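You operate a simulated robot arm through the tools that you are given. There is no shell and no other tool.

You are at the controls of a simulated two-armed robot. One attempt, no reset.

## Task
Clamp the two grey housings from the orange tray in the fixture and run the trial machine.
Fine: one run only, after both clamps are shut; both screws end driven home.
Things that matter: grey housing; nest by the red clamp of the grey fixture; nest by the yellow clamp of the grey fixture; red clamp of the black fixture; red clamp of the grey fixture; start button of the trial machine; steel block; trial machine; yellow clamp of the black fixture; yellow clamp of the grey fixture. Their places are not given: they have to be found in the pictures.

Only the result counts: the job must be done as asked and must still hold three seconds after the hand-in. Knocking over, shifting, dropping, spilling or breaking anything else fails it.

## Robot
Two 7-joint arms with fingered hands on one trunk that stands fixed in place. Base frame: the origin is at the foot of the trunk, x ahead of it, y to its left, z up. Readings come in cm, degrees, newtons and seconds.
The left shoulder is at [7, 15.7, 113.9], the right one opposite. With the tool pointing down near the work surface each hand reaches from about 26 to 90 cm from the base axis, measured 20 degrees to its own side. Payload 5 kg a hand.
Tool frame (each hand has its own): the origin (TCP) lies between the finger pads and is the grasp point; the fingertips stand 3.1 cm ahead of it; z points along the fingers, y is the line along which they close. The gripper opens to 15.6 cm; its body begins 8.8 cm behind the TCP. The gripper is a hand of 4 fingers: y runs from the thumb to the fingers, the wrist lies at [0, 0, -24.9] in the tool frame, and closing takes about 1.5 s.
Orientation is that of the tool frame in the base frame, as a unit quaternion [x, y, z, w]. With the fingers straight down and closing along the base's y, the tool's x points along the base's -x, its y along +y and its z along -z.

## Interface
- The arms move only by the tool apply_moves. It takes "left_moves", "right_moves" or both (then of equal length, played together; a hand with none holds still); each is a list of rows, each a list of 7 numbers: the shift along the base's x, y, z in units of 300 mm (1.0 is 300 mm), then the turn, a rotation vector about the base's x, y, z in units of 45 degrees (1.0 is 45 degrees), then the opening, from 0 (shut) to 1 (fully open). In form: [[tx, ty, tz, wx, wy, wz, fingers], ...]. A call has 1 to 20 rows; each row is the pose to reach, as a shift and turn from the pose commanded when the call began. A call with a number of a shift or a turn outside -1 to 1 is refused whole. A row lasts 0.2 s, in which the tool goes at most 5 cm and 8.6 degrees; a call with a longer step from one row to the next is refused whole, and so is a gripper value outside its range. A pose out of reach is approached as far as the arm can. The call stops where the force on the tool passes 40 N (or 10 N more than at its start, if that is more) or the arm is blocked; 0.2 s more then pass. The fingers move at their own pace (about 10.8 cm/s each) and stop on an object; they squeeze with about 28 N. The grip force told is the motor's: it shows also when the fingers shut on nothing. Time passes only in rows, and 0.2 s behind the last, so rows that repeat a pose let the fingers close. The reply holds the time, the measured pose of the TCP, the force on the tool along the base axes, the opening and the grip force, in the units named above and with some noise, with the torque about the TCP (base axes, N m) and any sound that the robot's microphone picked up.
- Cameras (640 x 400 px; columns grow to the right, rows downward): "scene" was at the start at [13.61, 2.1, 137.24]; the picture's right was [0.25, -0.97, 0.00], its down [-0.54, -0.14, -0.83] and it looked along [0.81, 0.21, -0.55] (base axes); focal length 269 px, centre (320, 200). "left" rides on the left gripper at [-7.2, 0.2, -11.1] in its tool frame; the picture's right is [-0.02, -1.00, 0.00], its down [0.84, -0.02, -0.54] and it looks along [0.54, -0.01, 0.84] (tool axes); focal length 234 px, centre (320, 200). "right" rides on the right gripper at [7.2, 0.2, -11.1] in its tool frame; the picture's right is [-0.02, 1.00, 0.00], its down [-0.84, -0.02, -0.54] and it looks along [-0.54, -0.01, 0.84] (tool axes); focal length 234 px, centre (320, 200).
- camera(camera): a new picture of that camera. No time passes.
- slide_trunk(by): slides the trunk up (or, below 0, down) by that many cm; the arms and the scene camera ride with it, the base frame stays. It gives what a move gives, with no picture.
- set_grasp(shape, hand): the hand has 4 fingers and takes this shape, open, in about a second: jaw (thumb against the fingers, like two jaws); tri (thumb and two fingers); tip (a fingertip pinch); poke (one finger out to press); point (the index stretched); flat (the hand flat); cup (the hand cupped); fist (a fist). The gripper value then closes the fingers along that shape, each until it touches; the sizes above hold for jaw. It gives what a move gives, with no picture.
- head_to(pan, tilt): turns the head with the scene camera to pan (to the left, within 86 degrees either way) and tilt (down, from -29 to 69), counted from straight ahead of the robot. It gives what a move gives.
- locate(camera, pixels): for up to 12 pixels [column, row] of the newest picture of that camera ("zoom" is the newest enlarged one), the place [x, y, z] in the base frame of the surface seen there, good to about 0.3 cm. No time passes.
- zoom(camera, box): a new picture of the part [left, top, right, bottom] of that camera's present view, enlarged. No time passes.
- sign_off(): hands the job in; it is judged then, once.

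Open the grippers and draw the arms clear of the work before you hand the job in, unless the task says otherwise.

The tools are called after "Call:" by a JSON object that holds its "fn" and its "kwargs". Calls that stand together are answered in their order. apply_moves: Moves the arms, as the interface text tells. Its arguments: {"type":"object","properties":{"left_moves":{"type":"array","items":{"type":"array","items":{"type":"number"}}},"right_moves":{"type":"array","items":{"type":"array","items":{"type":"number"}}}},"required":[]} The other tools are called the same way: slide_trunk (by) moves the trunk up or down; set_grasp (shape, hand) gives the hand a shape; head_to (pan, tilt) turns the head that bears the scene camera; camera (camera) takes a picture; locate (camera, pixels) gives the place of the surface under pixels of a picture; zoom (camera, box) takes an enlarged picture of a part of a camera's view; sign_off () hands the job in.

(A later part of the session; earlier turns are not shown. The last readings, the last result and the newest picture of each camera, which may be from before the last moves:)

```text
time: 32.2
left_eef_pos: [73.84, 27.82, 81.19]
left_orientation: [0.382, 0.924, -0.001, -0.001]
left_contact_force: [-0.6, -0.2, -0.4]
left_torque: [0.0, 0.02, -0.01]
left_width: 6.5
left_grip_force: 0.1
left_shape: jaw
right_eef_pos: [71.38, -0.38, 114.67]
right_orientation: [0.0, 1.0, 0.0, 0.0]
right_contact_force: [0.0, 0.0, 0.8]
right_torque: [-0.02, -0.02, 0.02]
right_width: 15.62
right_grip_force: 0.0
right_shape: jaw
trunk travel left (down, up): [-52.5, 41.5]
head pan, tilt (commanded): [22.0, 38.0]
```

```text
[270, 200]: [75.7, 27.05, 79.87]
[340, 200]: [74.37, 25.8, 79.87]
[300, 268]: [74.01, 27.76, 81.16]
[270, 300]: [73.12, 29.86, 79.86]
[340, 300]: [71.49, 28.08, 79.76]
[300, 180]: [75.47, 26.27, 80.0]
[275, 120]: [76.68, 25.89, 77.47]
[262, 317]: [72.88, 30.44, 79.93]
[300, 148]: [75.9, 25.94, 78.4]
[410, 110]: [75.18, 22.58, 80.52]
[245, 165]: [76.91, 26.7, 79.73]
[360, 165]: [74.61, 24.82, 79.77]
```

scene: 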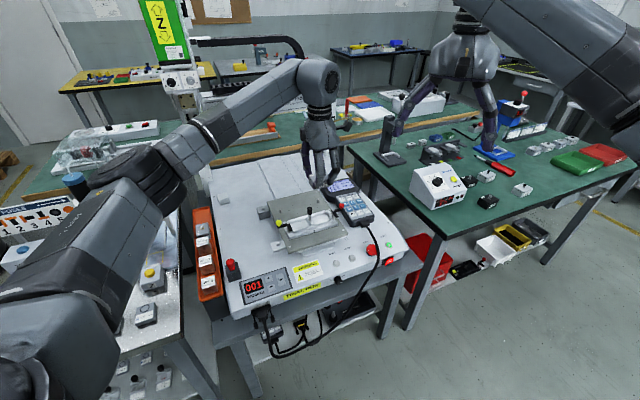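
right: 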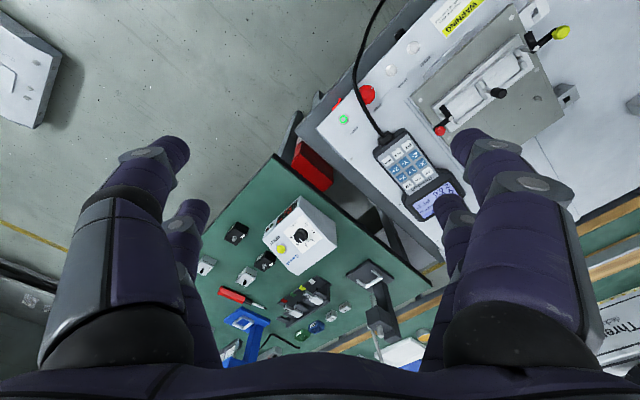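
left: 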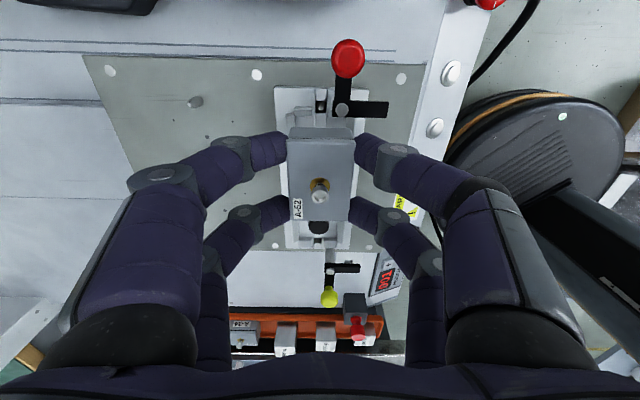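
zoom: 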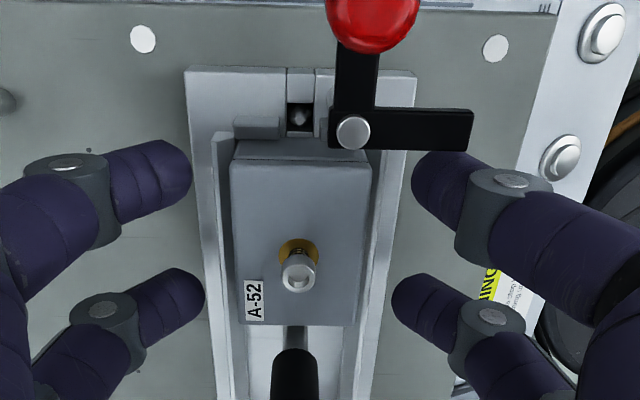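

Released; A-52 stays seated in the red-side nest. I lift straight up to z≈95 and head back toward the tray with a +45° turn.

Call:
{"fn": "apply_moves", "kwargs": {"left_moves": [[0, 0, 0.03, 0, 0, 0, 0.42], [0, 0, 0.1, 0, 0, 0, 0.42], [0, 0, 0.2, 0, 0, 0, 0.42], [0, 0, 0.33, 0, 0, 0, 0.42], [0, 0, 0.45, 0, 0, 0, 0.42], [-0.03, 0.07, 0.463, 0, 0, 0.1, 0.42], [-0.06, 0.15, 0.463, 0, 0, 0.22, 0.42], [-0.09, 0.23, 0.463, 0, 0, 0.34, 0.42], [-0.12, 0.31, 0.463, 0, 0, 0.46, 0.42], [-0.15, 0.39, 0.463, 0, 0, 0.58, 0.42], [-0.18, 0.47, 0.463, 0, 0, 0.7, 0.42], [-0.21, 0.55, 0.463, 0, 0, 0.82, 0.42], [-0.24, 0.62, 0.463, 0, 0, 0.92, 0.42], [-0.26, 0.67, 0.463, 0, 0, 1.0, 0.42]]}}

Call:
{"fn": "apply_moves", "kwargs": {"left_moves": [[-0.03, 0.06, 0, 0, 0, 0.1, 0.42], [-0.06, 0.12, 0, 0, 0, 0.22, 0.42], [-0.09, 0.18, 0, 0, 0, 0.34, 0.42], [-0.12, 0.24, 0, 0, 0, 0.46, 0.42], [-0.16, 0.3, 0, 0, 0, 0.58, 0.42], [-0.2, 0.36, 0, 0, 0, 0.7, 0.42], [-0.24, 0.42, 0, 0, 0, 0.82, 0.4], [-0.27, 0.46, 0, 0, 0, 0.92, 0.38], [-0.284, 0.49, 0, 0, 0, 1.0, 0.37], [-0.284, 0.49, 0, 0, 0, 1.0, 0.37]]}}

Call:
{"fn": "camera", "kwargs": {"camera": "left"}}

Call:
{"fn": "camera", "kwargs": {"camera": "scene"}}

```text
time: 35.2
left_eef_pos: [66.08, 47.81, 94.9]
left_orientation: [0.0, 1.0, -0.001, -0.001]
left_contact_force: [0.5, 0.2, 1.0]
left_torque: [0.0, -0.01, -0.01]
left_width: 6.49
left_grip_force: 0.0
left_shape: jaw
right_eef_pos: [71.19, -0.19, 114.64]
right_orientation: [0.0, 1.0, -0.001, 0.0]
right_contact_force: [0.2, 0.7, 0.5]
right_torque: [0.01, 0.0, 0.03]
right_width: 15.59
right_grip_force: 0.1
right_shape: jaw
trunk travel left (down, up): [-52.5, 41.5]
head pan, tilt (commanded): [22.0, 38.0]
```

```text
time: 37.4
left_eef_pos: [57.45, 62.53, 95.13]
left_orientation: [-0.383, 0.924, -0.001, -0.001]
left_contact_force: [-0.9, 0.8, -0.2]
left_torque: [0.03, -0.02, 0.03]
left_width: 5.83
left_grip_force: 0.0
left_shape: jaw
right_eef_pos: [71.23, -0.27, 114.67]
right_orientation: [0.0, 1.0, 0.0, 0.0]
right_contact_force: [-0.2, 0.1, -0.3]
right_torque: [-0.02, -0.02, -0.01]
right_width: 15.61
right_grip_force: 0.0
right_shape: jaw
trunk travel left (down, up): [-52.5, 41.5]
head pan, tilt (commanded): [22.0, 38.0]
```

```text
taken
```

left: 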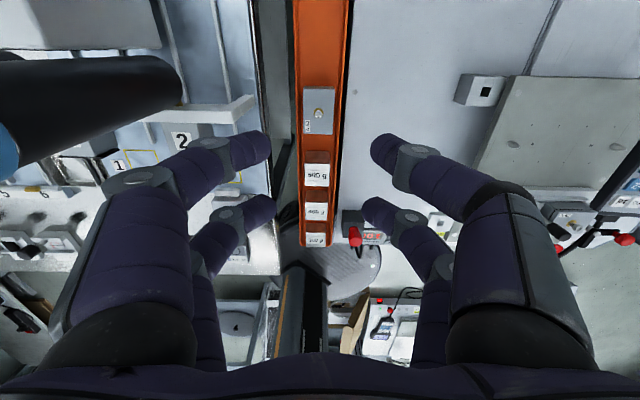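

```text
taken
```

scene: 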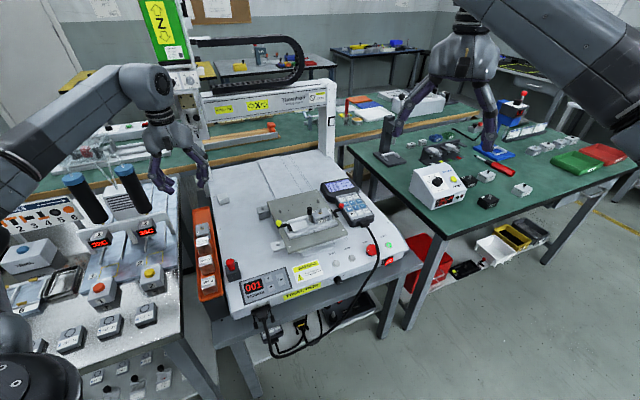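

Now above A-34 (px ≈318,112), commanded u≈-3.65, v≈84.95. I descend to z≈84 and check the bracket clearance.

Call:
{"fn": "apply_moves", "kwargs": {"left_moves": [[0, 0, -0.12, 0, 0, 0, 0.37], [0, 0, -0.22, 0, 0, 0, 0.37], [0, 0, -0.3, 0, 0, 0, 0.37], [0, 0, -0.36, 0, 0, 0, 0.37], [0, 0, -0.36, 0, 0, 0, 0.37]]}}

Call:
{"fn": "camera", "kwargs": {"camera": "left"}}

Call:
{"fn": "zoom", "kwargs": {"camera": "left", "box": [180, 60, 400, 220]}}

Call:
{"fn": "zoom", "kwargs": {"camera": "scene", "box": [100, 140, 260, 260]}}

```text
time: 38.6
left_eef_pos: [57.46, 62.37, 84.23]
left_orientation: [-0.383, 0.924, -0.001, 0.0]
left_contact_force: [-0.1, -0.8, -0.2]
left_torque: [-0.04, 0.02, 0.0]
left_width: 5.78
left_grip_force: 0.0
left_shape: jaw
right_eef_pos: [71.33, -0.36, 114.65]
right_orientation: [0.0, 1.0, 0.0, 0.0]
right_contact_force: [0.2, -0.5, -0.3]
right_torque: [0.03, 0.01, 0.01]
right_width: 15.57
right_grip_force: 0.1
right_shape: jaw
trunk travel left (down, up): [-52.5, 41.5]
head pan, tilt (commanded): [22.0, 38.0]
```

```text
taken
```

left: 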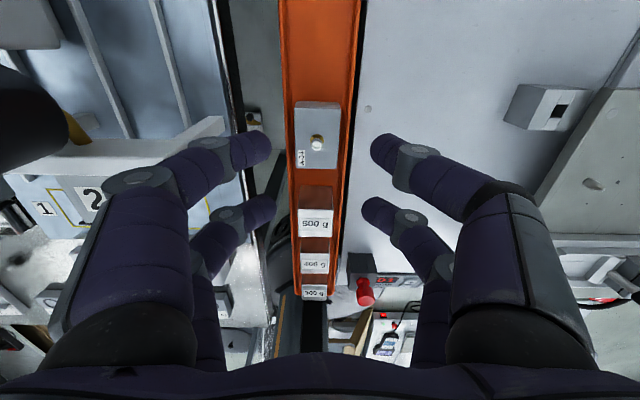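

```text
2.50 times, centred on (290, 140) of left
```

zoom: 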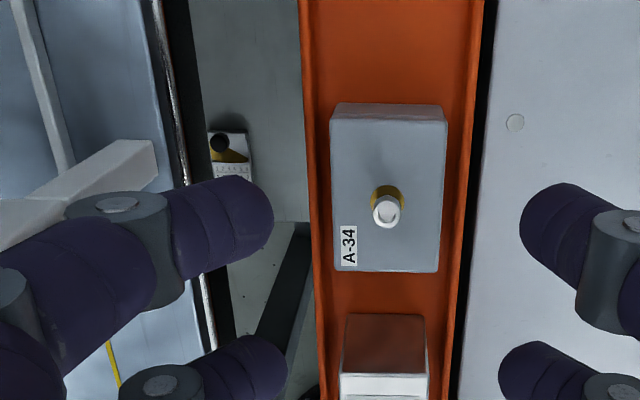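

```text
3.33 times, centred on (180, 200) of scene
```

zoom: 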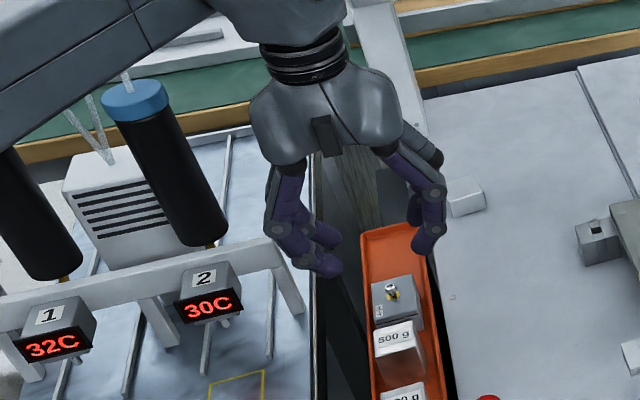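

The white bracket leg end lies at (150,160) in the zoom, next to the rear-left finger. I locate it and the finger knuckles to compare.

Call:
{"fn": "zoom", "kwargs": {"camera": "left", "box": [130, 90, 290, 190]}}

Call:
{"fn": "locate", "kwargs": {"camera": "zoom", "pixels": [[370, 110], [340, 130], [375, 145], [290, 150], [230, 170], [300, 195], [250, 240], [370, 280], [520, 150], [380, 130], [150, 290], [200, 185]]}}

```text
4.00 times, centred on (210, 140) of left
```

zoom: 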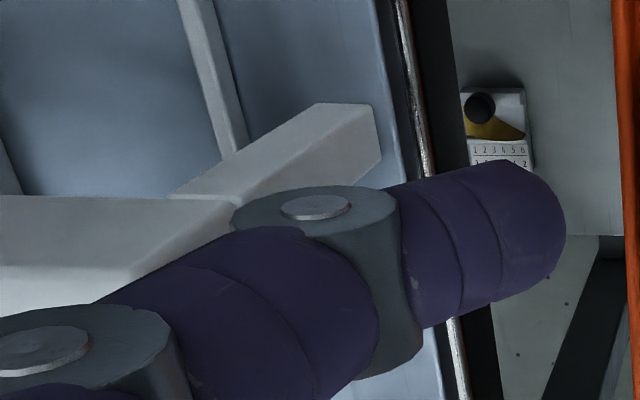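

```text
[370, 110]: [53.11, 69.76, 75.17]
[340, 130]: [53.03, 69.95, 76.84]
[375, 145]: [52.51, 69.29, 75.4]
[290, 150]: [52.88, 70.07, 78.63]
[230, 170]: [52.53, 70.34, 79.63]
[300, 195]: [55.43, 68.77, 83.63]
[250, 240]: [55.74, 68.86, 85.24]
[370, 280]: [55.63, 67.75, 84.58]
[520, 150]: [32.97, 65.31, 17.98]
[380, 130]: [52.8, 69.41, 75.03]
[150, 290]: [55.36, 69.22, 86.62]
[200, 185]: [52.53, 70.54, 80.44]
```

Leg face is at u≈-11.75 and the knuckles reach only about -11.1, so it clears. I descend to TCP z≈76.4 around A-34.

Call:
{"fn": "apply_moves", "kwargs": {"left_moves": [[0, 0, -0.08, 0, 0, 0, 0.37], [0, 0, -0.15, 0, 0, 0, 0.37], [0, 0, -0.2, 0, 0, 0, 0.37], [0, 0, -0.24, 0, 0, 0, 0.37], [0, 0, -0.259, 0, 0, 0, 0.37], [0, 0, -0.259, 0, 0, 0, 0.37]]}}

Call:
{"fn": "camera", "kwargs": {"camera": "left"}}

Call:
{"fn": "zoom", "kwargs": {"camera": "scene", "box": [130, 150, 260, 260]}}

```text
time: 40.0
left_eef_pos: [57.58, 62.57, 76.53]
left_orientation: [-0.383, 0.924, 0.0, 0.0]
left_contact_force: [-0.9, -0.3, 0.8]
left_torque: [-0.01, 0.01, -0.01]
left_width: 5.81
left_grip_force: 0.0
left_shape: jaw
right_eef_pos: [71.3, -0.37, 114.59]
right_orientation: [0.0, 1.0, 0.001, 0.0]
right_contact_force: [-0.6, -0.7, 0.6]
right_torque: [-0.04, -0.01, -0.02]
right_width: 15.6
right_grip_force: 0.1
right_shape: jaw
trunk travel left (down, up): [-52.5, 41.5]
head pan, tilt (commanded): [22.0, 38.0]
```

```text
taken
```

left: 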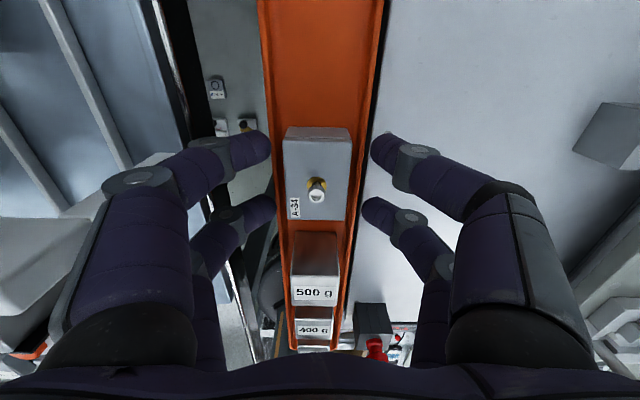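

```text
3.64 times, centred on (195, 205) of scene
```

zoom: 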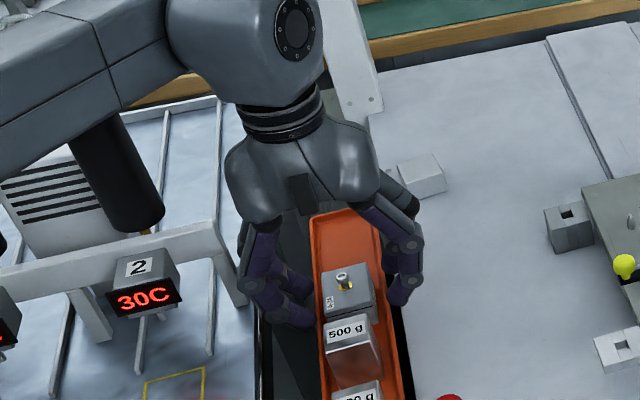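

No contact and the housing sits at px 284–350 between the fingers. I centre by 2 mm toward the housing and close.

Call:
{"fn": "apply_moves", "kwargs": {"left_moves": [[-0.003, 0.003, 0, 0, 0, 0, 0.33], [-0.005, 0.005, 0, 0, 0, 0, 0.28], [-0.005, 0.005, 0, 0, 0, 0, 0.15], [-0.005, 0.005, 0, 0, 0, 0, 0], [-0.005, 0.005, 0, 0, 0, 0, 0], [-0.005, 0.005, 0, 0, 0, 0, 0]]}}

Call:
{"fn": "apply_moves", "kwargs": {"left_moves": [[0, 0, 0.02, 0, 0, 0, 0], [0, 0, 0.04, 0, 0, 0, 0], [0, 0, 0.07, 0, 0, 0, 0], [0, 0, 0.1, 0, 0, 0, 0], [0, 0, 0.1, 0, 0, 0, 0]]}}

Call:
{"fn": "camera", "kwargs": {"camera": "left"}}

Call:
{"fn": "zoom", "kwargs": {"camera": "scene", "box": [130, 150, 260, 260]}}

```text
time: 41.4
left_eef_pos: [57.31, 62.66, 76.44]
left_orientation: [-0.383, 0.924, 0.0, 0.0]
left_contact_force: [0.4, 0.5, 0.2]
left_torque: [-0.04, -0.03, 0.02]
left_width: 3.37
left_grip_force: 27.9
left_shape: jaw
right_eef_pos: [71.28, -0.35, 114.68]
right_orientation: [0.001, 1.0, 0.0, 0.0]
right_contact_force: [0.5, 0.4, -0.3]
right_torque: [0.0, -0.01, 0.01]
right_width: 15.6
right_grip_force: 0.1
right_shape: jaw
trunk travel left (down, up): [-52.5, 41.5]
head pan, tilt (commanded): [22.0, 38.0]
```

```text
time: 42.6
left_eef_pos: [57.36, 62.77, 79.5]
left_orientation: [-0.383, 0.924, 0.001, 0.001]
left_contact_force: [-0.3, -0.6, -0.7]
left_torque: [-0.02, 0.02, -0.02]
left_width: 3.34
left_grip_force: 27.4
left_shape: jaw
right_eef_pos: [71.36, -0.4, 114.71]
right_orientation: [-0.001, 1.0, 0.0, 0.0]
right_contact_force: [-0.2, 0.1, -0.4]
right_torque: [0.03, 0.01, 0.04]
right_width: 15.6
right_grip_force: 0.0
right_shape: jaw
trunk travel left (down, up): [-52.5, 41.5]
head pan, tilt (commanded): [22.0, 38.0]
```

```text
taken
```

left: 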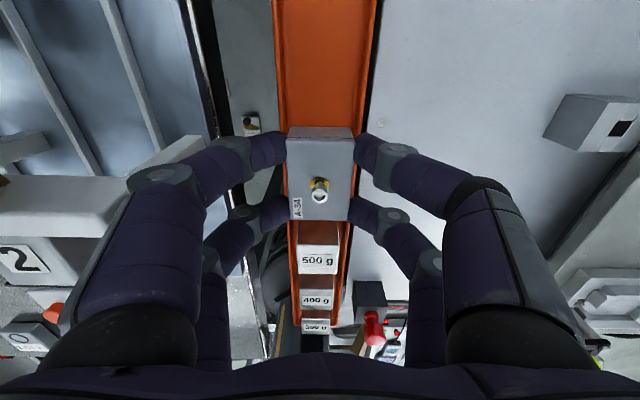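

```text
3.64 times, centred on (195, 205) of scene
```

zoom: 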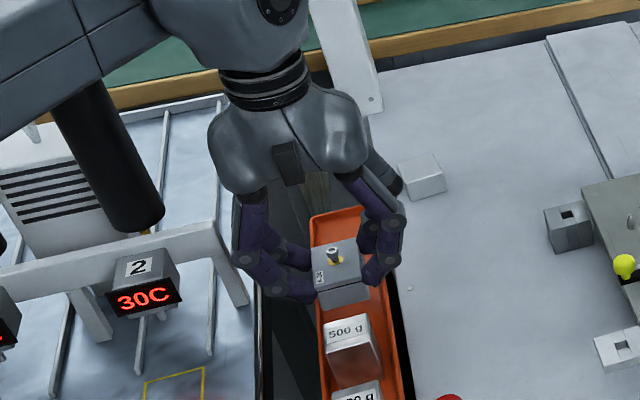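

A-34 is held squarely (px 287–354). I lift it to z≈95 and move toward the yellow-side nest, turning -90° in two calls.

Call:
{"fn": "apply_moves", "kwargs": {"left_moves": [[0, 0, 0.12, 0, 0, 0, 0], [0, 0, 0.26, 0, 0, 0, 0], [0, 0, 0.4, 0, 0, 0, 0], [0, 0, 0.5, 0, 0, 0, 0], [0.02, -0.05, 0.52, 0, 0, -0.1, 0], [0.04, -0.11, 0.52, 0, 0, -0.22, 0], [0.06, -0.17, 0.52, 0, 0, -0.34, 0], [0.08, -0.23, 0.52, 0, 0, -0.46, 0], [0.1, -0.29, 0.52, 0, 0, -0.58, 0], [0.13, -0.35, 0.52, 0, 0, -0.7, 0], [0.16, -0.41, 0.52, 0, 0, -0.82, 0], [0.18, -0.46, 0.52, 0, 0, -0.92, 0], [0.19, -0.5, 0.52, 0, 0, -1.0, 0]]}}

Call:
{"fn": "apply_moves", "kwargs": {"left_moves": [[0.02, -0.05, 0, 0, 0, -0.1, 0], [0.04, -0.11, 0, 0, 0, -0.22, 0], [0.06, -0.17, 0, 0, 0, -0.34, 0], [0.08, -0.23, 0, 0, 0, -0.46, 0], [0.1, -0.29, 0, 0, 0, -0.58, 0], [0.13, -0.35, 0, 0, 0, -0.7, 0], [0.16, -0.41, 0, 0, 0, -0.82, 0], [0.18, -0.46, 0, 0, 0, -0.92, 0], [0.189, -0.496, 0, 0, 0, -1.0, 0], [0.189, -0.496, 0, 0, 0, -1.0, 0]]}}

Call:
{"fn": "camera", "kwargs": {"camera": "left"}}

Call:
{"fn": "zoom", "kwargs": {"camera": "left", "box": [250, 30, 390, 250]}}

Call:
{"fn": "camera", "kwargs": {"camera": "scene"}}

```text
time: 45.4
left_eef_pos: [63.06, 47.74, 95.13]
left_orientation: [0.0, 1.0, 0.0, 0.001]
left_contact_force: [-0.1, -0.6, -0.5]
left_torque: [0.01, -0.01, 0.01]
left_width: 3.39
left_grip_force: 27.8
left_shape: jaw
right_eef_pos: [71.36, -0.42, 114.56]
right_orientation: [0.001, 1.0, 0.0, 0.0]
right_contact_force: [-0.2, -0.4, -0.1]
right_torque: [0.0, 0.01, 0.01]
right_width: 15.6
right_grip_force: 0.0
right_shape: jaw
trunk travel left (down, up): [-52.5, 41.5]
head pan, tilt (commanded): [22.0, 38.0]
```

```text
time: 47.6
left_eef_pos: [68.8, 32.73, 95.19]
left_orientation: [0.384, 0.923, 0.0, -0.001]
left_contact_force: [0.4, 0.0, 0.3]
left_torque: [0.02, 0.03, 0.0]
left_width: 3.35
left_grip_force: 27.8
left_shape: jaw
right_eef_pos: [71.3, -0.29, 114.63]
right_orientation: [0.0, 1.0, 0.0, 0.0]
right_contact_force: [-0.7, 0.4, 0.5]
right_torque: [-0.01, 0.01, 0.0]
right_width: 15.58
right_grip_force: 0.0
right_shape: jaw
trunk travel left (down, up): [-52.5, 41.5]
head pan, tilt (commanded): [22.0, 38.0]
```

```text
taken
```

left: 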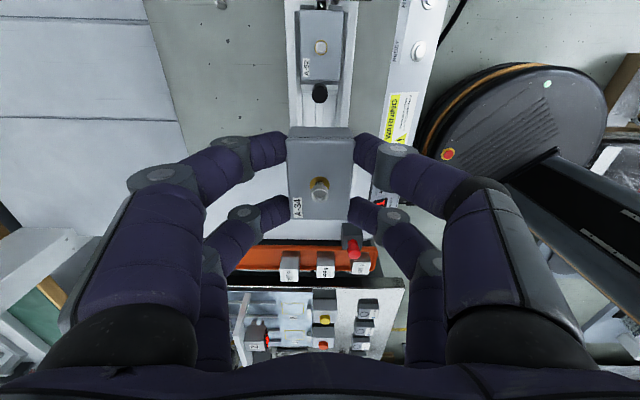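

```text
1.82 times, centred on (320, 140) of left
```

zoom: 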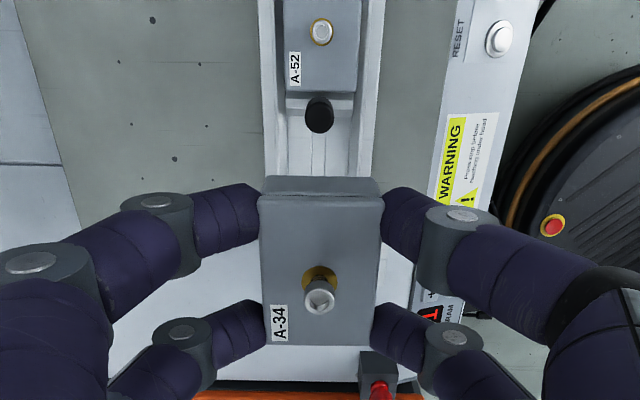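

```text
taken
```

scene: 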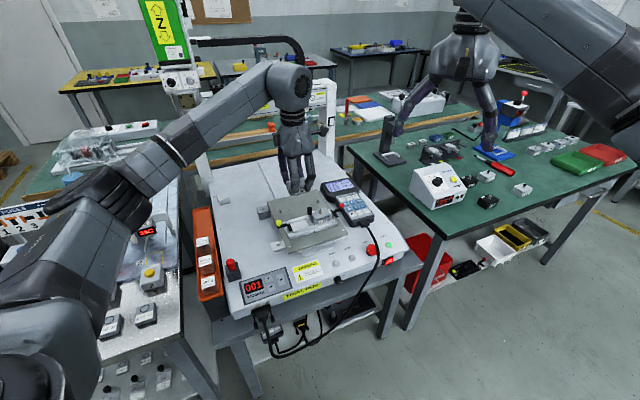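

Above the yellow-side nest now; the black handle at (320,92) is close to the housing's far edge. I zoom and measure that clearance.

Call:
{"fn": "zoom", "kwargs": {"camera": "left", "box": [280, 70, 360, 140]}}

Call:
{"fn": "locate", "kwargs": {"camera": "zoom", "pixels": [[315, 175], [315, 215], [290, 175], [345, 175], [320, 130], [230, 300], [410, 300], [320, 330], [320, 345], [250, 380], [380, 380], [318, 228]]}}

```text
5.71 times, centred on (320, 105) of left
```

zoom: 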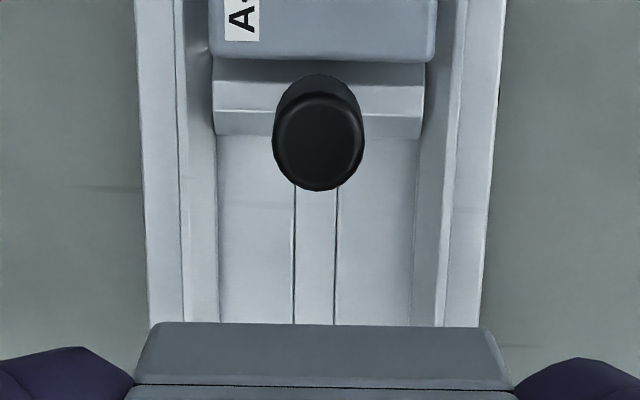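

```text
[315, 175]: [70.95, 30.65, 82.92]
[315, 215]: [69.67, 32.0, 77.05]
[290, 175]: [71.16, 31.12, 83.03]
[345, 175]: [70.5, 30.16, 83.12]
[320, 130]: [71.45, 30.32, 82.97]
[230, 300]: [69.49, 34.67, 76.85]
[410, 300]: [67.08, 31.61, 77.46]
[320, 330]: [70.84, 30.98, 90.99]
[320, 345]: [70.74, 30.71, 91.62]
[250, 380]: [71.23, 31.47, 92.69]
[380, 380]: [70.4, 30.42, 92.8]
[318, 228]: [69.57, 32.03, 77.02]
```

The handle's near edge is at u≈28.3 and the housing's far face at about 28.2, a bit tight. I descend to just above the handle and shift 1.5 mm toward the yellow side, then re-measure.

Call:
{"fn": "apply_moves", "kwargs": {"left_moves": [[-0.002, 0.002, -0.08, 0, 0, 0, 0], [-0.0035, 0.0035, -0.15, 0, 0, 0, 0], [-0.0035, 0.0035, -0.2, 0, 0, 0, 0], [-0.0035, 0.0035, -0.21, 0, 0, 0, 0], [-0.0035, 0.0035, -0.21, 0, 0, 0, 0]]}}

Call:
{"fn": "zoom", "kwargs": {"camera": "left", "box": [260, 70, 380, 240]}}

Call:
{"fn": "zoom", "kwargs": {"camera": "left", "box": [280, 90, 360, 140]}}

Call:
{"fn": "locate", "kwargs": {"camera": "zoom", "pixels": [[310, 165], [310, 190], [310, 130], [280, 165], [345, 165], [320, 300], [200, 345], [440, 345], [320, 345], [320, 330], [250, 300], [390, 300]]}}

Call:
{"fn": "zoom", "kwargs": {"camera": "left", "box": [280, 180, 360, 260]}}

Call:
{"fn": "locate", "kwargs": {"camera": "zoom", "pixels": [[250, 190], [320, 190], [390, 190], [320, 200], [320, 205], [320, 230], [250, 240], [390, 240], [320, 300], [320, 350], [320, 150], [250, 100]]}}

```text
time: 48.8
left_eef_pos: [68.65, 33.11, 88.88]
left_orientation: [0.382, 0.924, 0.0, 0.0]
left_contact_force: [0.6, -0.2, -0.5]
left_torque: [0.01, 0.04, 0.03]
left_width: 3.35
left_grip_force: 28.2
left_shape: jaw
right_eef_pos: [71.37, -0.36, 114.65]
right_orientation: [0.001, 1.0, 0.0, 0.0]
right_contact_force: [0.2, 0.0, -0.7]
right_torque: [-0.03, 0.0, -0.03]
right_width: 15.59
right_grip_force: 0.1
right_shape: jaw
trunk travel left (down, up): [-52.5, 41.5]
head pan, tilt (commanded): [22.0, 38.0]
```

```text
2.35 times, centred on (320, 155) of left
```

zoom: 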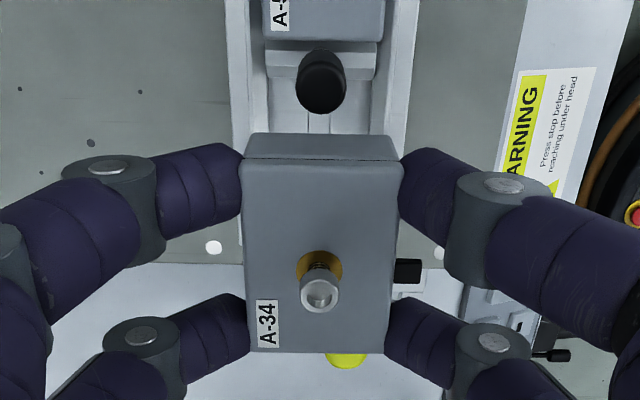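

```text
8.00 times, centred on (320, 115) of left
```

zoom: 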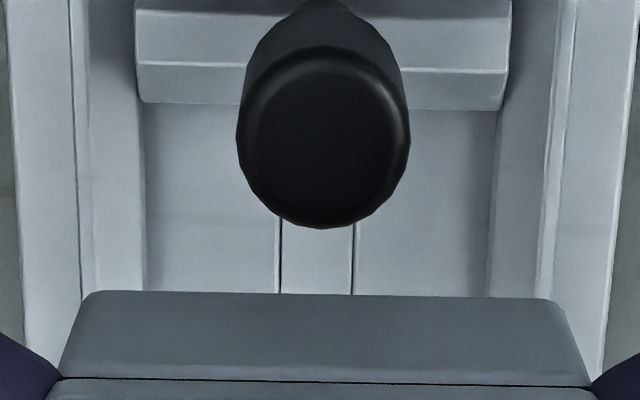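

```text
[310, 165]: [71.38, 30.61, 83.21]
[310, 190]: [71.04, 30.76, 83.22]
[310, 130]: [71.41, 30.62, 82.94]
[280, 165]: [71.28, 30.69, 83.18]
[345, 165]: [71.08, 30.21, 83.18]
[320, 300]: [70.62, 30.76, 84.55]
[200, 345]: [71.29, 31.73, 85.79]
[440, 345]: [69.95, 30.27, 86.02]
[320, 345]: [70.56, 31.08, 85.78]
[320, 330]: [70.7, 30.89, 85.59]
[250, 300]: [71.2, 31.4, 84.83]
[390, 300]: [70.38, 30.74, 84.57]
```

```text
5.00 times, centred on (320, 220) of left
```

zoom: 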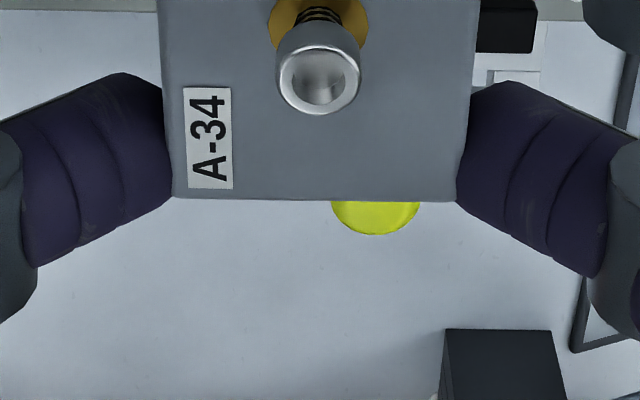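

```text
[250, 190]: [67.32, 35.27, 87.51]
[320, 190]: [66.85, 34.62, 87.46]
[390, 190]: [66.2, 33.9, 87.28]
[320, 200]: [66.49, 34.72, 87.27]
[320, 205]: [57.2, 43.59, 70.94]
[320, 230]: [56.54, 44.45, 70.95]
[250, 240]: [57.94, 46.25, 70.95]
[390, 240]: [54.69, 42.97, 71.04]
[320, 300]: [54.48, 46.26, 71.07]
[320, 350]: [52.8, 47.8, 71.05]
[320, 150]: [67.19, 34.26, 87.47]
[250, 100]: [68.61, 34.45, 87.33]
```

Housing centre is now u≈25.28 against a nest centre of about 25.3, with the v offset under 1 mm. I lower to z≈85 and check the yellow clamp clearance.

Call:
{"fn": "apply_moves", "kwargs": {"left_moves": [[0.001, 0.001, -0.05, 0, 0, 0, 0], [0.0015, 0.0015, -0.1, 0, 0, 0, 0], [0.0015, 0.0015, -0.125, 0, 0, 0, 0], [0.0015, 0.0015, -0.125, 0, 0, 0, 0]]}}

Call:
{"fn": "zoom", "kwargs": {"camera": "left", "box": [230, 90, 410, 260]}}

Call:
{"fn": "zoom", "kwargs": {"camera": "scene", "box": [250, 170, 360, 260]}}

```text
time: 49.8
left_eef_pos: [68.63, 33.09, 85.14]
left_orientation: [0.383, 0.924, 0.0, 0.0]
left_contact_force: [-0.6, 0.5, -0.3]
left_torque: [-0.01, 0.02, -0.01]
left_width: 3.35
left_grip_force: 28.3
left_shape: jaw
right_eef_pos: [71.44, -0.37, 114.6]
right_orientation: [0.0, 1.0, 0.0, 0.001]
right_contact_force: [-0.4, 0.1, 0.0]
right_torque: [0.01, 0.0, -0.02]
right_width: 15.61
right_grip_force: 0.0
right_shape: jaw
trunk travel left (down, up): [-52.5, 41.5]
head pan, tilt (commanded): [22.0, 38.0]
```

```text
2.35 times, centred on (320, 175) of left
```

zoom: 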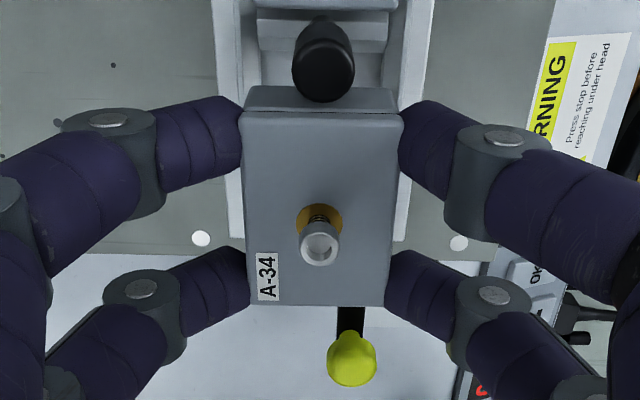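

```text
4.44 times, centred on (305, 215) of scene
```

zoom: 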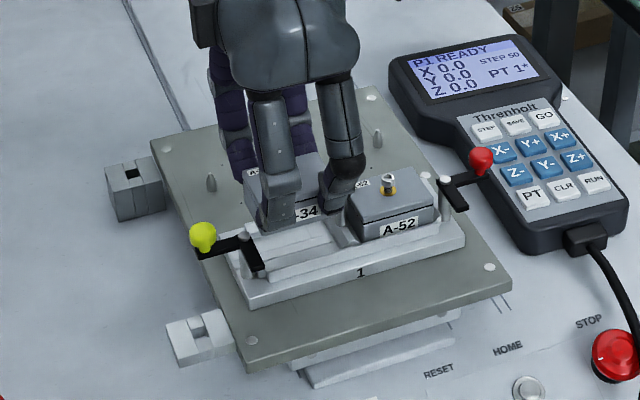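

A-52 sits in its nest and the yellow clamp arm is clear to the left of the finger. I lower A-34 into the yellow-side nest slowly.

Call:
{"fn": "apply_moves", "kwargs": {"left_moves": [[0, 0, -0.03, 0, 0, 0, 0], [0, 0, -0.06, 0, 0, 0, 0], [0, 0, -0.08, 0, 0, 0, 0], [0, 0, -0.095, 0, 0, 0, 0], [0, 0, -0.105, 0, 0, 0, 0], [0, 0, -0.112, 0, 0, 0, 0]]}}

Call:
{"fn": "zoom", "kwargs": {"camera": "left", "box": [230, 90, 410, 260]}}

Call:
{"fn": "zoom", "kwargs": {"camera": "scene", "box": [250, 170, 360, 260]}}

```text
time: 51.2
left_eef_pos: [68.57, 32.93, 81.64]
left_orientation: [0.382, 0.924, 0.0, -0.001]
left_contact_force: [2.4, -2.8, -0.6]
left_torque: [-0.06, -0.06, -0.07]
left_width: 3.33
left_grip_force: 28.6
left_shape: jaw
right_eef_pos: [71.37, -0.46, 114.51]
right_orientation: [0.0, 1.0, 0.0, -0.001]
right_contact_force: [-0.1, 0.2, 0.2]
right_torque: [0.03, -0.02, -0.02]
right_width: 15.6
right_grip_force: 0.0
right_shape: jaw
trunk travel left (down, up): [-52.5, 41.5]
head pan, tilt (commanded): [22.0, 38.0]
```

```text
2.35 times, centred on (320, 175) of left
```

zoom: 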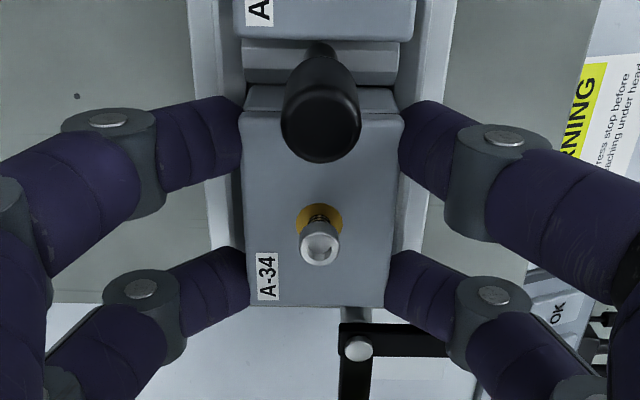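

```text
4.44 times, centred on (305, 215) of scene
```

zoom: 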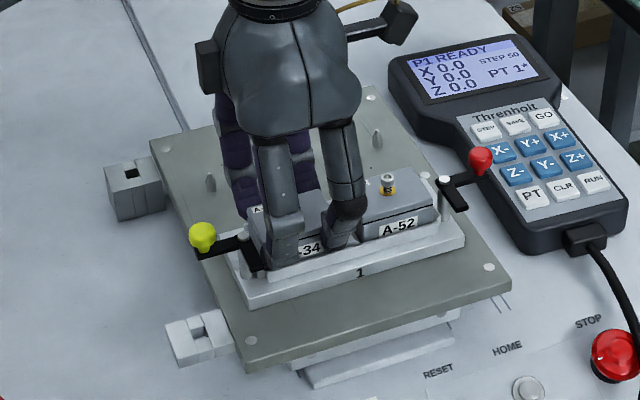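

A small +u side force (≈3.7 N) shows the housing touching the yellow-end stop's chamfer. I shift 1 mm toward +u and continue down in small steps.

Call:
{"fn": "apply_moves", "kwargs": {"left_moves": [[0.002, -0.002, 0, 0, 0, 0, 0], [0.0024, -0.0024, -0.004, 0, 0, 0, 0], [0.0024, -0.0024, -0.007, 0, 0, 0, 0], [0.0024, -0.0024, -0.01, 0, 0, 0, 0]]}}

```text
time: 52.2
left_eef_pos: [68.8, 32.94, 81.49]
left_orientation: [0.383, 0.924, 0.0, 0.0]
left_contact_force: [-0.1, 0.6, -0.9]
left_torque: [-0.02, 0.01, -0.02]
left_width: 3.38
left_grip_force: 28.4
left_shape: jaw
right_eef_pos: [71.4, -0.2, 114.55]
right_orientation: [-0.001, 1.0, 0.0, 0.0]
right_contact_force: [-0.2, -0.5, 0.3]
right_torque: [0.0, -0.03, 0.0]
right_width: 15.58
right_grip_force: 0.1
right_shape: jaw
trunk travel left (down, up): [-52.5, 41.5]
head pan, tilt (commanded): [22.0, 38.0]
```

The side force is gone. I keep going down in 1 mm steps until the floor is felt.

Call:
{"fn": "apply_moves", "kwargs": {"left_moves": [[0, 0, -0.003, 0, 0, 0, 0], [0, 0, -0.006, 0, 0, 0, 0], [0, 0, -0.009, 0, 0, 0, 0]]}}

Call:
{"fn": "zoom", "kwargs": {"camera": "left", "box": [250, 90, 390, 250]}}

Call:
{"fn": "locate", "kwargs": {"camera": "zoom", "pixels": [[260, 160], [260, 300], [370, 180], [370, 300], [260, 220], [300, 310], [270, 20], [330, 20]]}}

```text
time: 53.0
left_eef_pos: [68.73, 32.9, 81.32]
left_orientation: [0.382, 0.924, 0.001, 0.001]
left_contact_force: [-2.0, 3.3, 11.6]
left_torque: [-0.02, 0.02, -0.03]
left_width: 3.37
left_grip_force: 28.0
left_shape: jaw
right_eef_pos: [71.22, -0.38, 114.63]
right_orientation: [0.0, 1.0, 0.001, 0.0]
right_contact_force: [-0.6, 0.0, -0.1]
right_torque: [-0.02, 0.02, 0.01]
right_width: 15.62
right_grip_force: 0.0
right_shape: jaw
trunk travel left (down, up): [-52.5, 41.5]
head pan, tilt (commanded): [22.0, 38.0]
```

```text
2.50 times, centred on (320, 170) of left
```

zoom: 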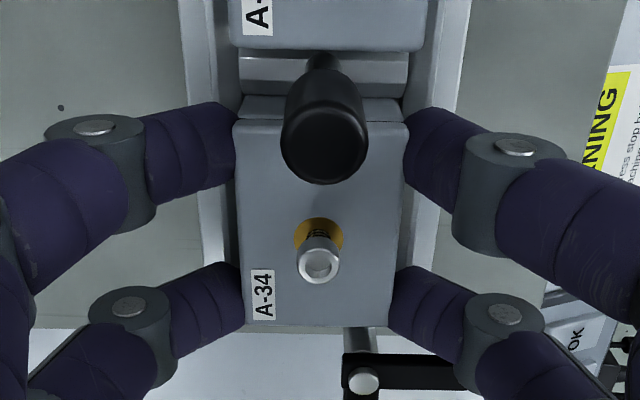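

```text
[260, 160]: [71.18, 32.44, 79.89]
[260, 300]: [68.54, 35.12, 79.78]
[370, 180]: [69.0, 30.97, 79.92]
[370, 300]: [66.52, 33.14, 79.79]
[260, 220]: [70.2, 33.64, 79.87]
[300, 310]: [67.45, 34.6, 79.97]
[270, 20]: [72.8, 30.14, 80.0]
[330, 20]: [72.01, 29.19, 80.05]
```

The floor is felt (11.6 N) and the top reads z≈79.85, so A-34 is seated. I open the fingers as before.

Call:
{"fn": "apply_moves", "kwargs": {"left_moves": [[0, 0, 0.003, 0, 0, 0, 0.25], [0, 0, 0.003, 0, 0, 0, 0.36], [0, 0, 0.003, 0, 0, 0, 0.42], [0, 0, 0.003, 0, 0, 0, 0.42]]}}

Call:
{"fn": "zoom", "kwargs": {"camera": "left", "box": [230, 90, 410, 260]}}

Call:
{"fn": "zoom", "kwargs": {"camera": "scene", "box": [250, 170, 360, 260]}}

```text
time: 54.0
left_eef_pos: [68.8, 32.82, 81.18]
left_orientation: [0.383, 0.924, -0.001, 0.0]
left_contact_force: [-0.8, 0.1, -0.6]
left_torque: [0.01, -0.01, 0.01]
left_width: 6.51
left_grip_force: 0.0
left_shape: jaw
right_eef_pos: [71.33, -0.38, 114.61]
right_orientation: [0.0, 1.0, 0.001, 0.001]
right_contact_force: [0.5, 0.2, 0.3]
right_torque: [0.01, 0.0, -0.03]
right_width: 15.56
right_grip_force: 0.0
right_shape: jaw
trunk travel left (down, up): [-52.5, 41.5]
head pan, tilt (commanded): [22.0, 38.0]
```

```text
2.35 times, centred on (320, 175) of left
```

zoom: 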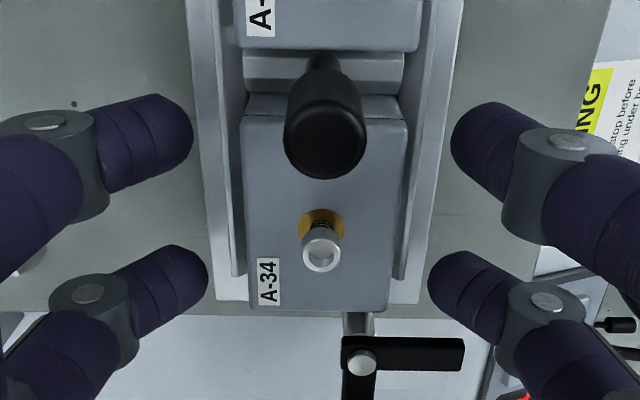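

```text
4.44 times, centred on (305, 215) of scene
```

zoom: 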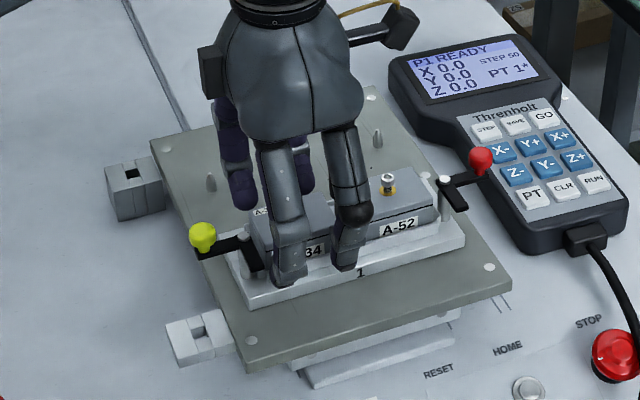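

Both housings sit in their nests. I lift the left hand clear, then put the right hand into "poke" to see where its pressing finger is.

Call:
{"fn": "apply_moves", "kwargs": {"left_moves": [[0, 0, 0.03, 0, 0, 0, 0.42], [0, 0, 0.1, 0, 0, 0, 0.42], [0, 0, 0.2, 0, 0, 0, 0.42], [0, 0, 0.33, 0, 0, 0, 0.42], [0, 0, 0.45, 0, 0, 0, 0.42], [-0.02, 0.06, 0.5, 0, 0, 0.1, 0.42], [-0.05, 0.14, 0.5, 0, 0, 0.22, 0.42], [-0.08, 0.22, 0.5, 0, 0, 0.34, 0.42], [-0.11, 0.3, 0.5, 0, 0, 0.46, 0.42], [-0.14, 0.38, 0.5, 0, 0, 0.58, 0.42], [-0.17, 0.46, 0.5, 0, 0, 0.7, 0.42], [-0.2, 0.5, 0.5, 0, 0, 0.82, 0.42], [-0.22, 0.53, 0.5, 0, 0, 1.0, 0.42]]}}

Call:
{"fn": "set_grasp", "kwargs": {"hand": "right", "shape": "poke"}}

Call:
{"fn": "camera", "kwargs": {"camera": "right"}}

Call:
{"fn": "camera", "kwargs": {"camera": "scene"}}

Call:
{"fn": "zoom", "kwargs": {"camera": "scene", "box": [370, 20, 520, 180]}}

```text
time: 56.8
left_eef_pos: [62.08, 48.78, 96.18]
left_orientation: [-0.002, 1.0, -0.001, 0.0]
left_contact_force: [0.0, 0.3, 0.7]
left_torque: [0.0, 0.0, -0.01]
left_width: 6.49
left_grip_force: 0.1
left_shape: jaw
right_eef_pos: [71.36, -0.29, 114.67]
right_orientation: [0.0, 1.0, 0.001, 0.0]
right_contact_force: [-0.4, 0.2, -0.5]
right_torque: [0.0, 0.04, 0.02]
right_width: 15.59
right_grip_force: 0.0
right_shape: jaw
trunk travel left (down, up): [-52.5, 41.5]
head pan, tilt (commanded): [22.0, 38.0]
```

```text
time: 57.7
left_eef_pos: [62.05, 48.82, 96.08]
left_orientation: [0.0, 1.0, 0.0, 0.0]
left_contact_force: [0.2, 0.5, -0.3]
left_torque: [0.01, -0.01, 0.03]
left_width: 6.5
left_grip_force: 0.1
left_shape: jaw
right_eef_pos: [71.28, -0.32, 114.58]
right_orientation: [-0.001, 1.0, 0.0, 0.0]
right_contact_force: [0.5, 0.2, -0.3]
right_torque: [0.0, -0.03, -0.02]
right_width: 0.0
right_grip_force: 0.0
right_shape: poke
trunk travel left (down, up): [-52.5, 41.5]
head pan, tilt (commanded): [22.0, 38.0]
```

```text
taken
```

right: 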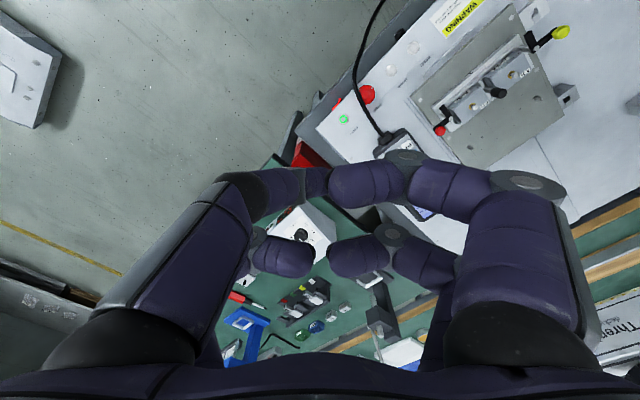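

```text
taken
```

scene: 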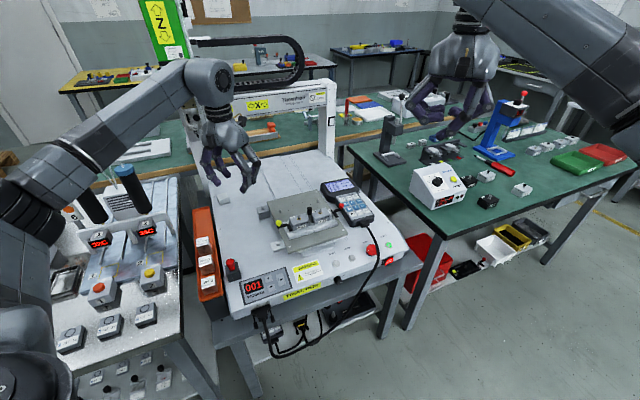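

```text
2.50 times, centred on (445, 100) of scene
```

zoom: 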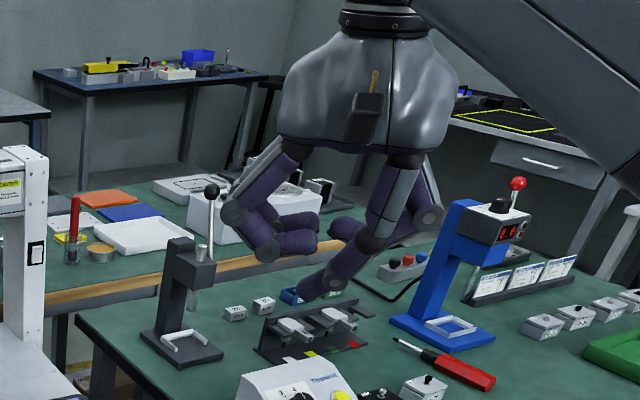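

In "poke" one finger reaches lower (tip near (310,290) in the scene zoom). I locate the finger tips to find the poking point relative to the TCP.

Call:
{"fn": "locate", "kwargs": {"camera": "zoom", "pixels": [[308, 290], [325, 280], [300, 295], [340, 230], [370, 245], [275, 250], [310, 220], [230, 215], [425, 215], [310, 243]]}}

Call:
{"fn": "locate", "kwargs": {"camera": "right", "pixels": [[340, 185], [365, 185], [405, 175], [440, 190], [310, 185], [275, 190], [280, 255], [350, 258], [320, 180], [330, 185], [520, 185], [390, 240]]}}

Call:
{"fn": "zoom", "kwargs": {"camera": "right", "box": [200, 120, 480, 300]}}

```text
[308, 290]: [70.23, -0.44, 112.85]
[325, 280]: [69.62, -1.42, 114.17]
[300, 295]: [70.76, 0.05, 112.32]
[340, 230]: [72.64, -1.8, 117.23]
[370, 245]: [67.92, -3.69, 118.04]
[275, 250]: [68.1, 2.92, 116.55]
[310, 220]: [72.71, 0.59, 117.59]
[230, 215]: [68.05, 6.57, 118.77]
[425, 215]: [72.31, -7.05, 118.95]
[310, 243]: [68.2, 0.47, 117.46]
```

```text
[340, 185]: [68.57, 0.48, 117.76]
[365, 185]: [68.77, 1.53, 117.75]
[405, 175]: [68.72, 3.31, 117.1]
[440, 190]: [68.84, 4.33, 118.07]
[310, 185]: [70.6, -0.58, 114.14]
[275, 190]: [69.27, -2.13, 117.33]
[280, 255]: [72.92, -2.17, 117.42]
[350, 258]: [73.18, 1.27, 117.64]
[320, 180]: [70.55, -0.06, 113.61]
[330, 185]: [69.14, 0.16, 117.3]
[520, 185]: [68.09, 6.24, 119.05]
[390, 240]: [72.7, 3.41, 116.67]
```

```text
2.22 times, centred on (340, 210) of right
```

zoom: 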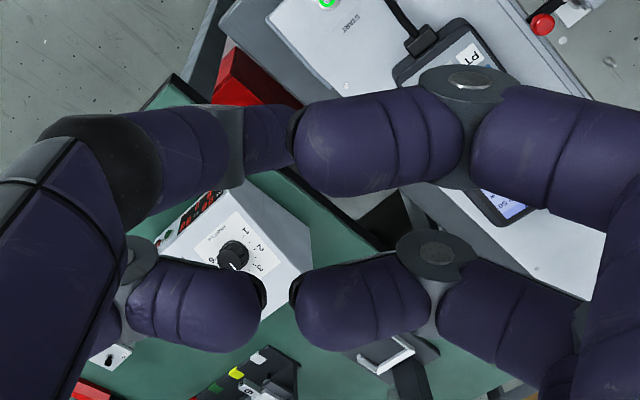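

Poke slants its finger, so for the clamps I'll use the left jaw and guide each knob with one finger pair. I move the left hand above the yellow knob, yawed -45°, fingers about 4.7 cm apart.

Call:
{"fn": "apply_moves", "kwargs": {"left_moves": [[0, -0.04, 0, 0, 0, -0.1, 0.3], [0, -0.08, 0, 0, 0, -0.22, 0.3], [0, -0.12, 0, 0, 0, -0.34, 0.3], [0, -0.16, 0, 0, 0, -0.46, 0.3], [0, -0.2, 0, 0, 0, -0.58, 0.3], [0, -0.25, 0, 0, 0, -0.7, 0.3], [-0.01, -0.3, -0.05, 0, 0, -0.82, 0.3], [-0.014, -0.34, -0.12, 0, 0, -0.92, 0.3], [-0.014, -0.357, -0.2, 0, 0, -1.0, 0.3], [-0.014, -0.357, -0.2, 0, 0, -1.0, 0.3]]}}

Call:
{"fn": "camera", "kwargs": {"camera": "left"}}

Call:
{"fn": "zoom", "kwargs": {"camera": "left", "box": [230, 60, 410, 240]}}

Call:
{"fn": "zoom", "kwargs": {"camera": "scene", "box": [230, 130, 390, 270]}}

```text
time: 59.9
left_eef_pos: [61.69, 38.21, 90.17]
left_orientation: [0.384, 0.923, 0.0, 0.0]
left_contact_force: [-1.0, -0.4, -0.1]
left_torque: [0.02, -0.02, 0.01]
left_width: 4.73
left_grip_force: 0.2
left_shape: jaw
right_eef_pos: [71.42, -0.34, 114.63]
right_orientation: [-0.001, 1.0, 0.001, 0.0]
right_contact_force: [-0.4, -0.3, -0.4]
right_torque: [0.01, 0.0, 0.01]
right_width: 0.0
right_grip_force: 0.1
right_shape: poke
trunk travel left (down, up): [-52.5, 41.5]
head pan, tilt (commanded): [22.0, 38.0]
```

```text
taken
```

left: 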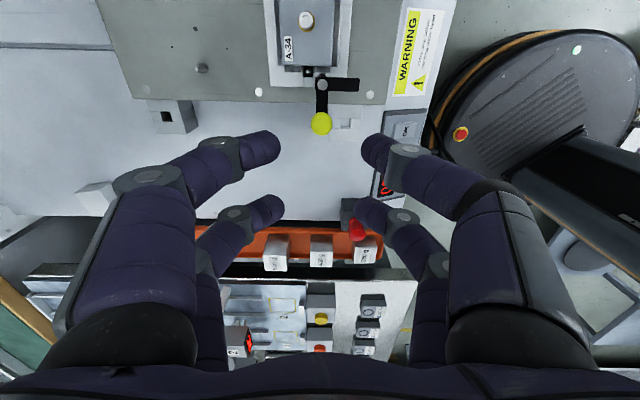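

```text
2.22 times, centred on (320, 150) of left
```

zoom: 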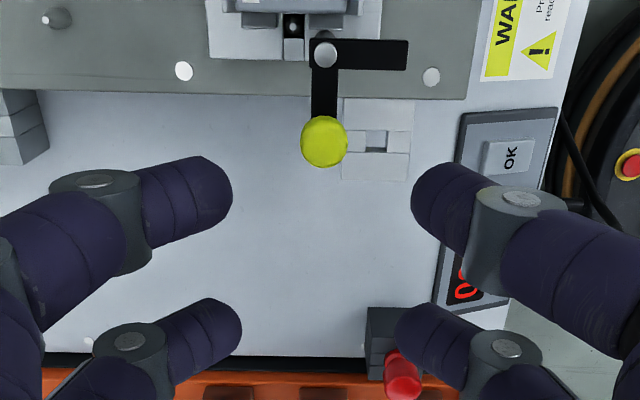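

```text
2.86 times, centred on (310, 200) of scene
```

zoom: 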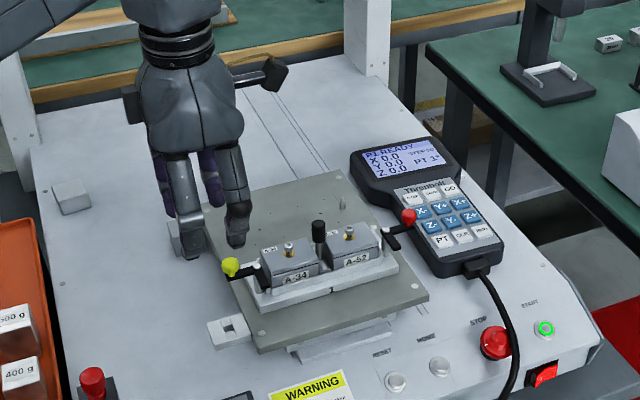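

The knob lies centred between the two sides; on lowering it should end between the upper finger pair. I locate the knob precisely.

Call:
{"fn": "locate", "kwargs": {"camera": "zoom", "pixels": [[325, 140], [305, 140], [345, 140], [325, 120], [325, 160], [325, 100], [325, 57], [400, 57], [200, 180], [435, 190], [325, 80], [310, 100]]}}

```text
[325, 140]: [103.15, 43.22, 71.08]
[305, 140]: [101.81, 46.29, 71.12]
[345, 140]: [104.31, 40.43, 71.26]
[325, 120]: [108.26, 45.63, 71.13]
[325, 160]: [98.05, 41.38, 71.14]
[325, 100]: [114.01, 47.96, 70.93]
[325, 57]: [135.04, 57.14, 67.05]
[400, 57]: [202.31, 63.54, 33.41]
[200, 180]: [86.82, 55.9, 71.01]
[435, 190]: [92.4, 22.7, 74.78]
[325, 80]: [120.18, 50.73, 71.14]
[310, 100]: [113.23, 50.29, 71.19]
```

That used the scene zoom (the newest one). I re-take the left zoom and locate the knob there.

Call:
{"fn": "zoom", "kwargs": {"camera": "left", "box": [230, 60, 410, 240]}}

Call:
{"fn": "locate", "kwargs": {"camera": "zoom", "pixels": [[325, 140], [305, 140], [345, 140], [325, 120], [325, 160], [325, 100], [325, 57], [400, 57], [200, 180], [435, 190], [325, 80], [315, 100]]}}

```text
2.22 times, centred on (320, 150) of left
```

zoom: 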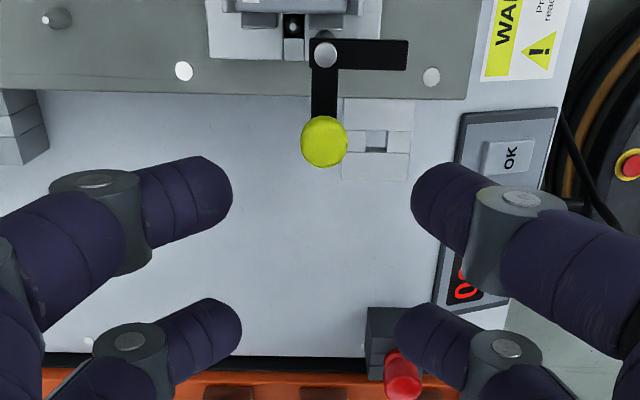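

```text
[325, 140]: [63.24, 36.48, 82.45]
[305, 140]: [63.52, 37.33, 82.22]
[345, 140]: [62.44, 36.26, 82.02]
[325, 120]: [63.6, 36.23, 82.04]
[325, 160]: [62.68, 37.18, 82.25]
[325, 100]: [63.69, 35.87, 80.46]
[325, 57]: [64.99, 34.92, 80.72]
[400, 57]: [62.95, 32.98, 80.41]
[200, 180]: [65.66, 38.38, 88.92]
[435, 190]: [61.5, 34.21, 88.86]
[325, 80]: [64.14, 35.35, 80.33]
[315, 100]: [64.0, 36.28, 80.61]
```

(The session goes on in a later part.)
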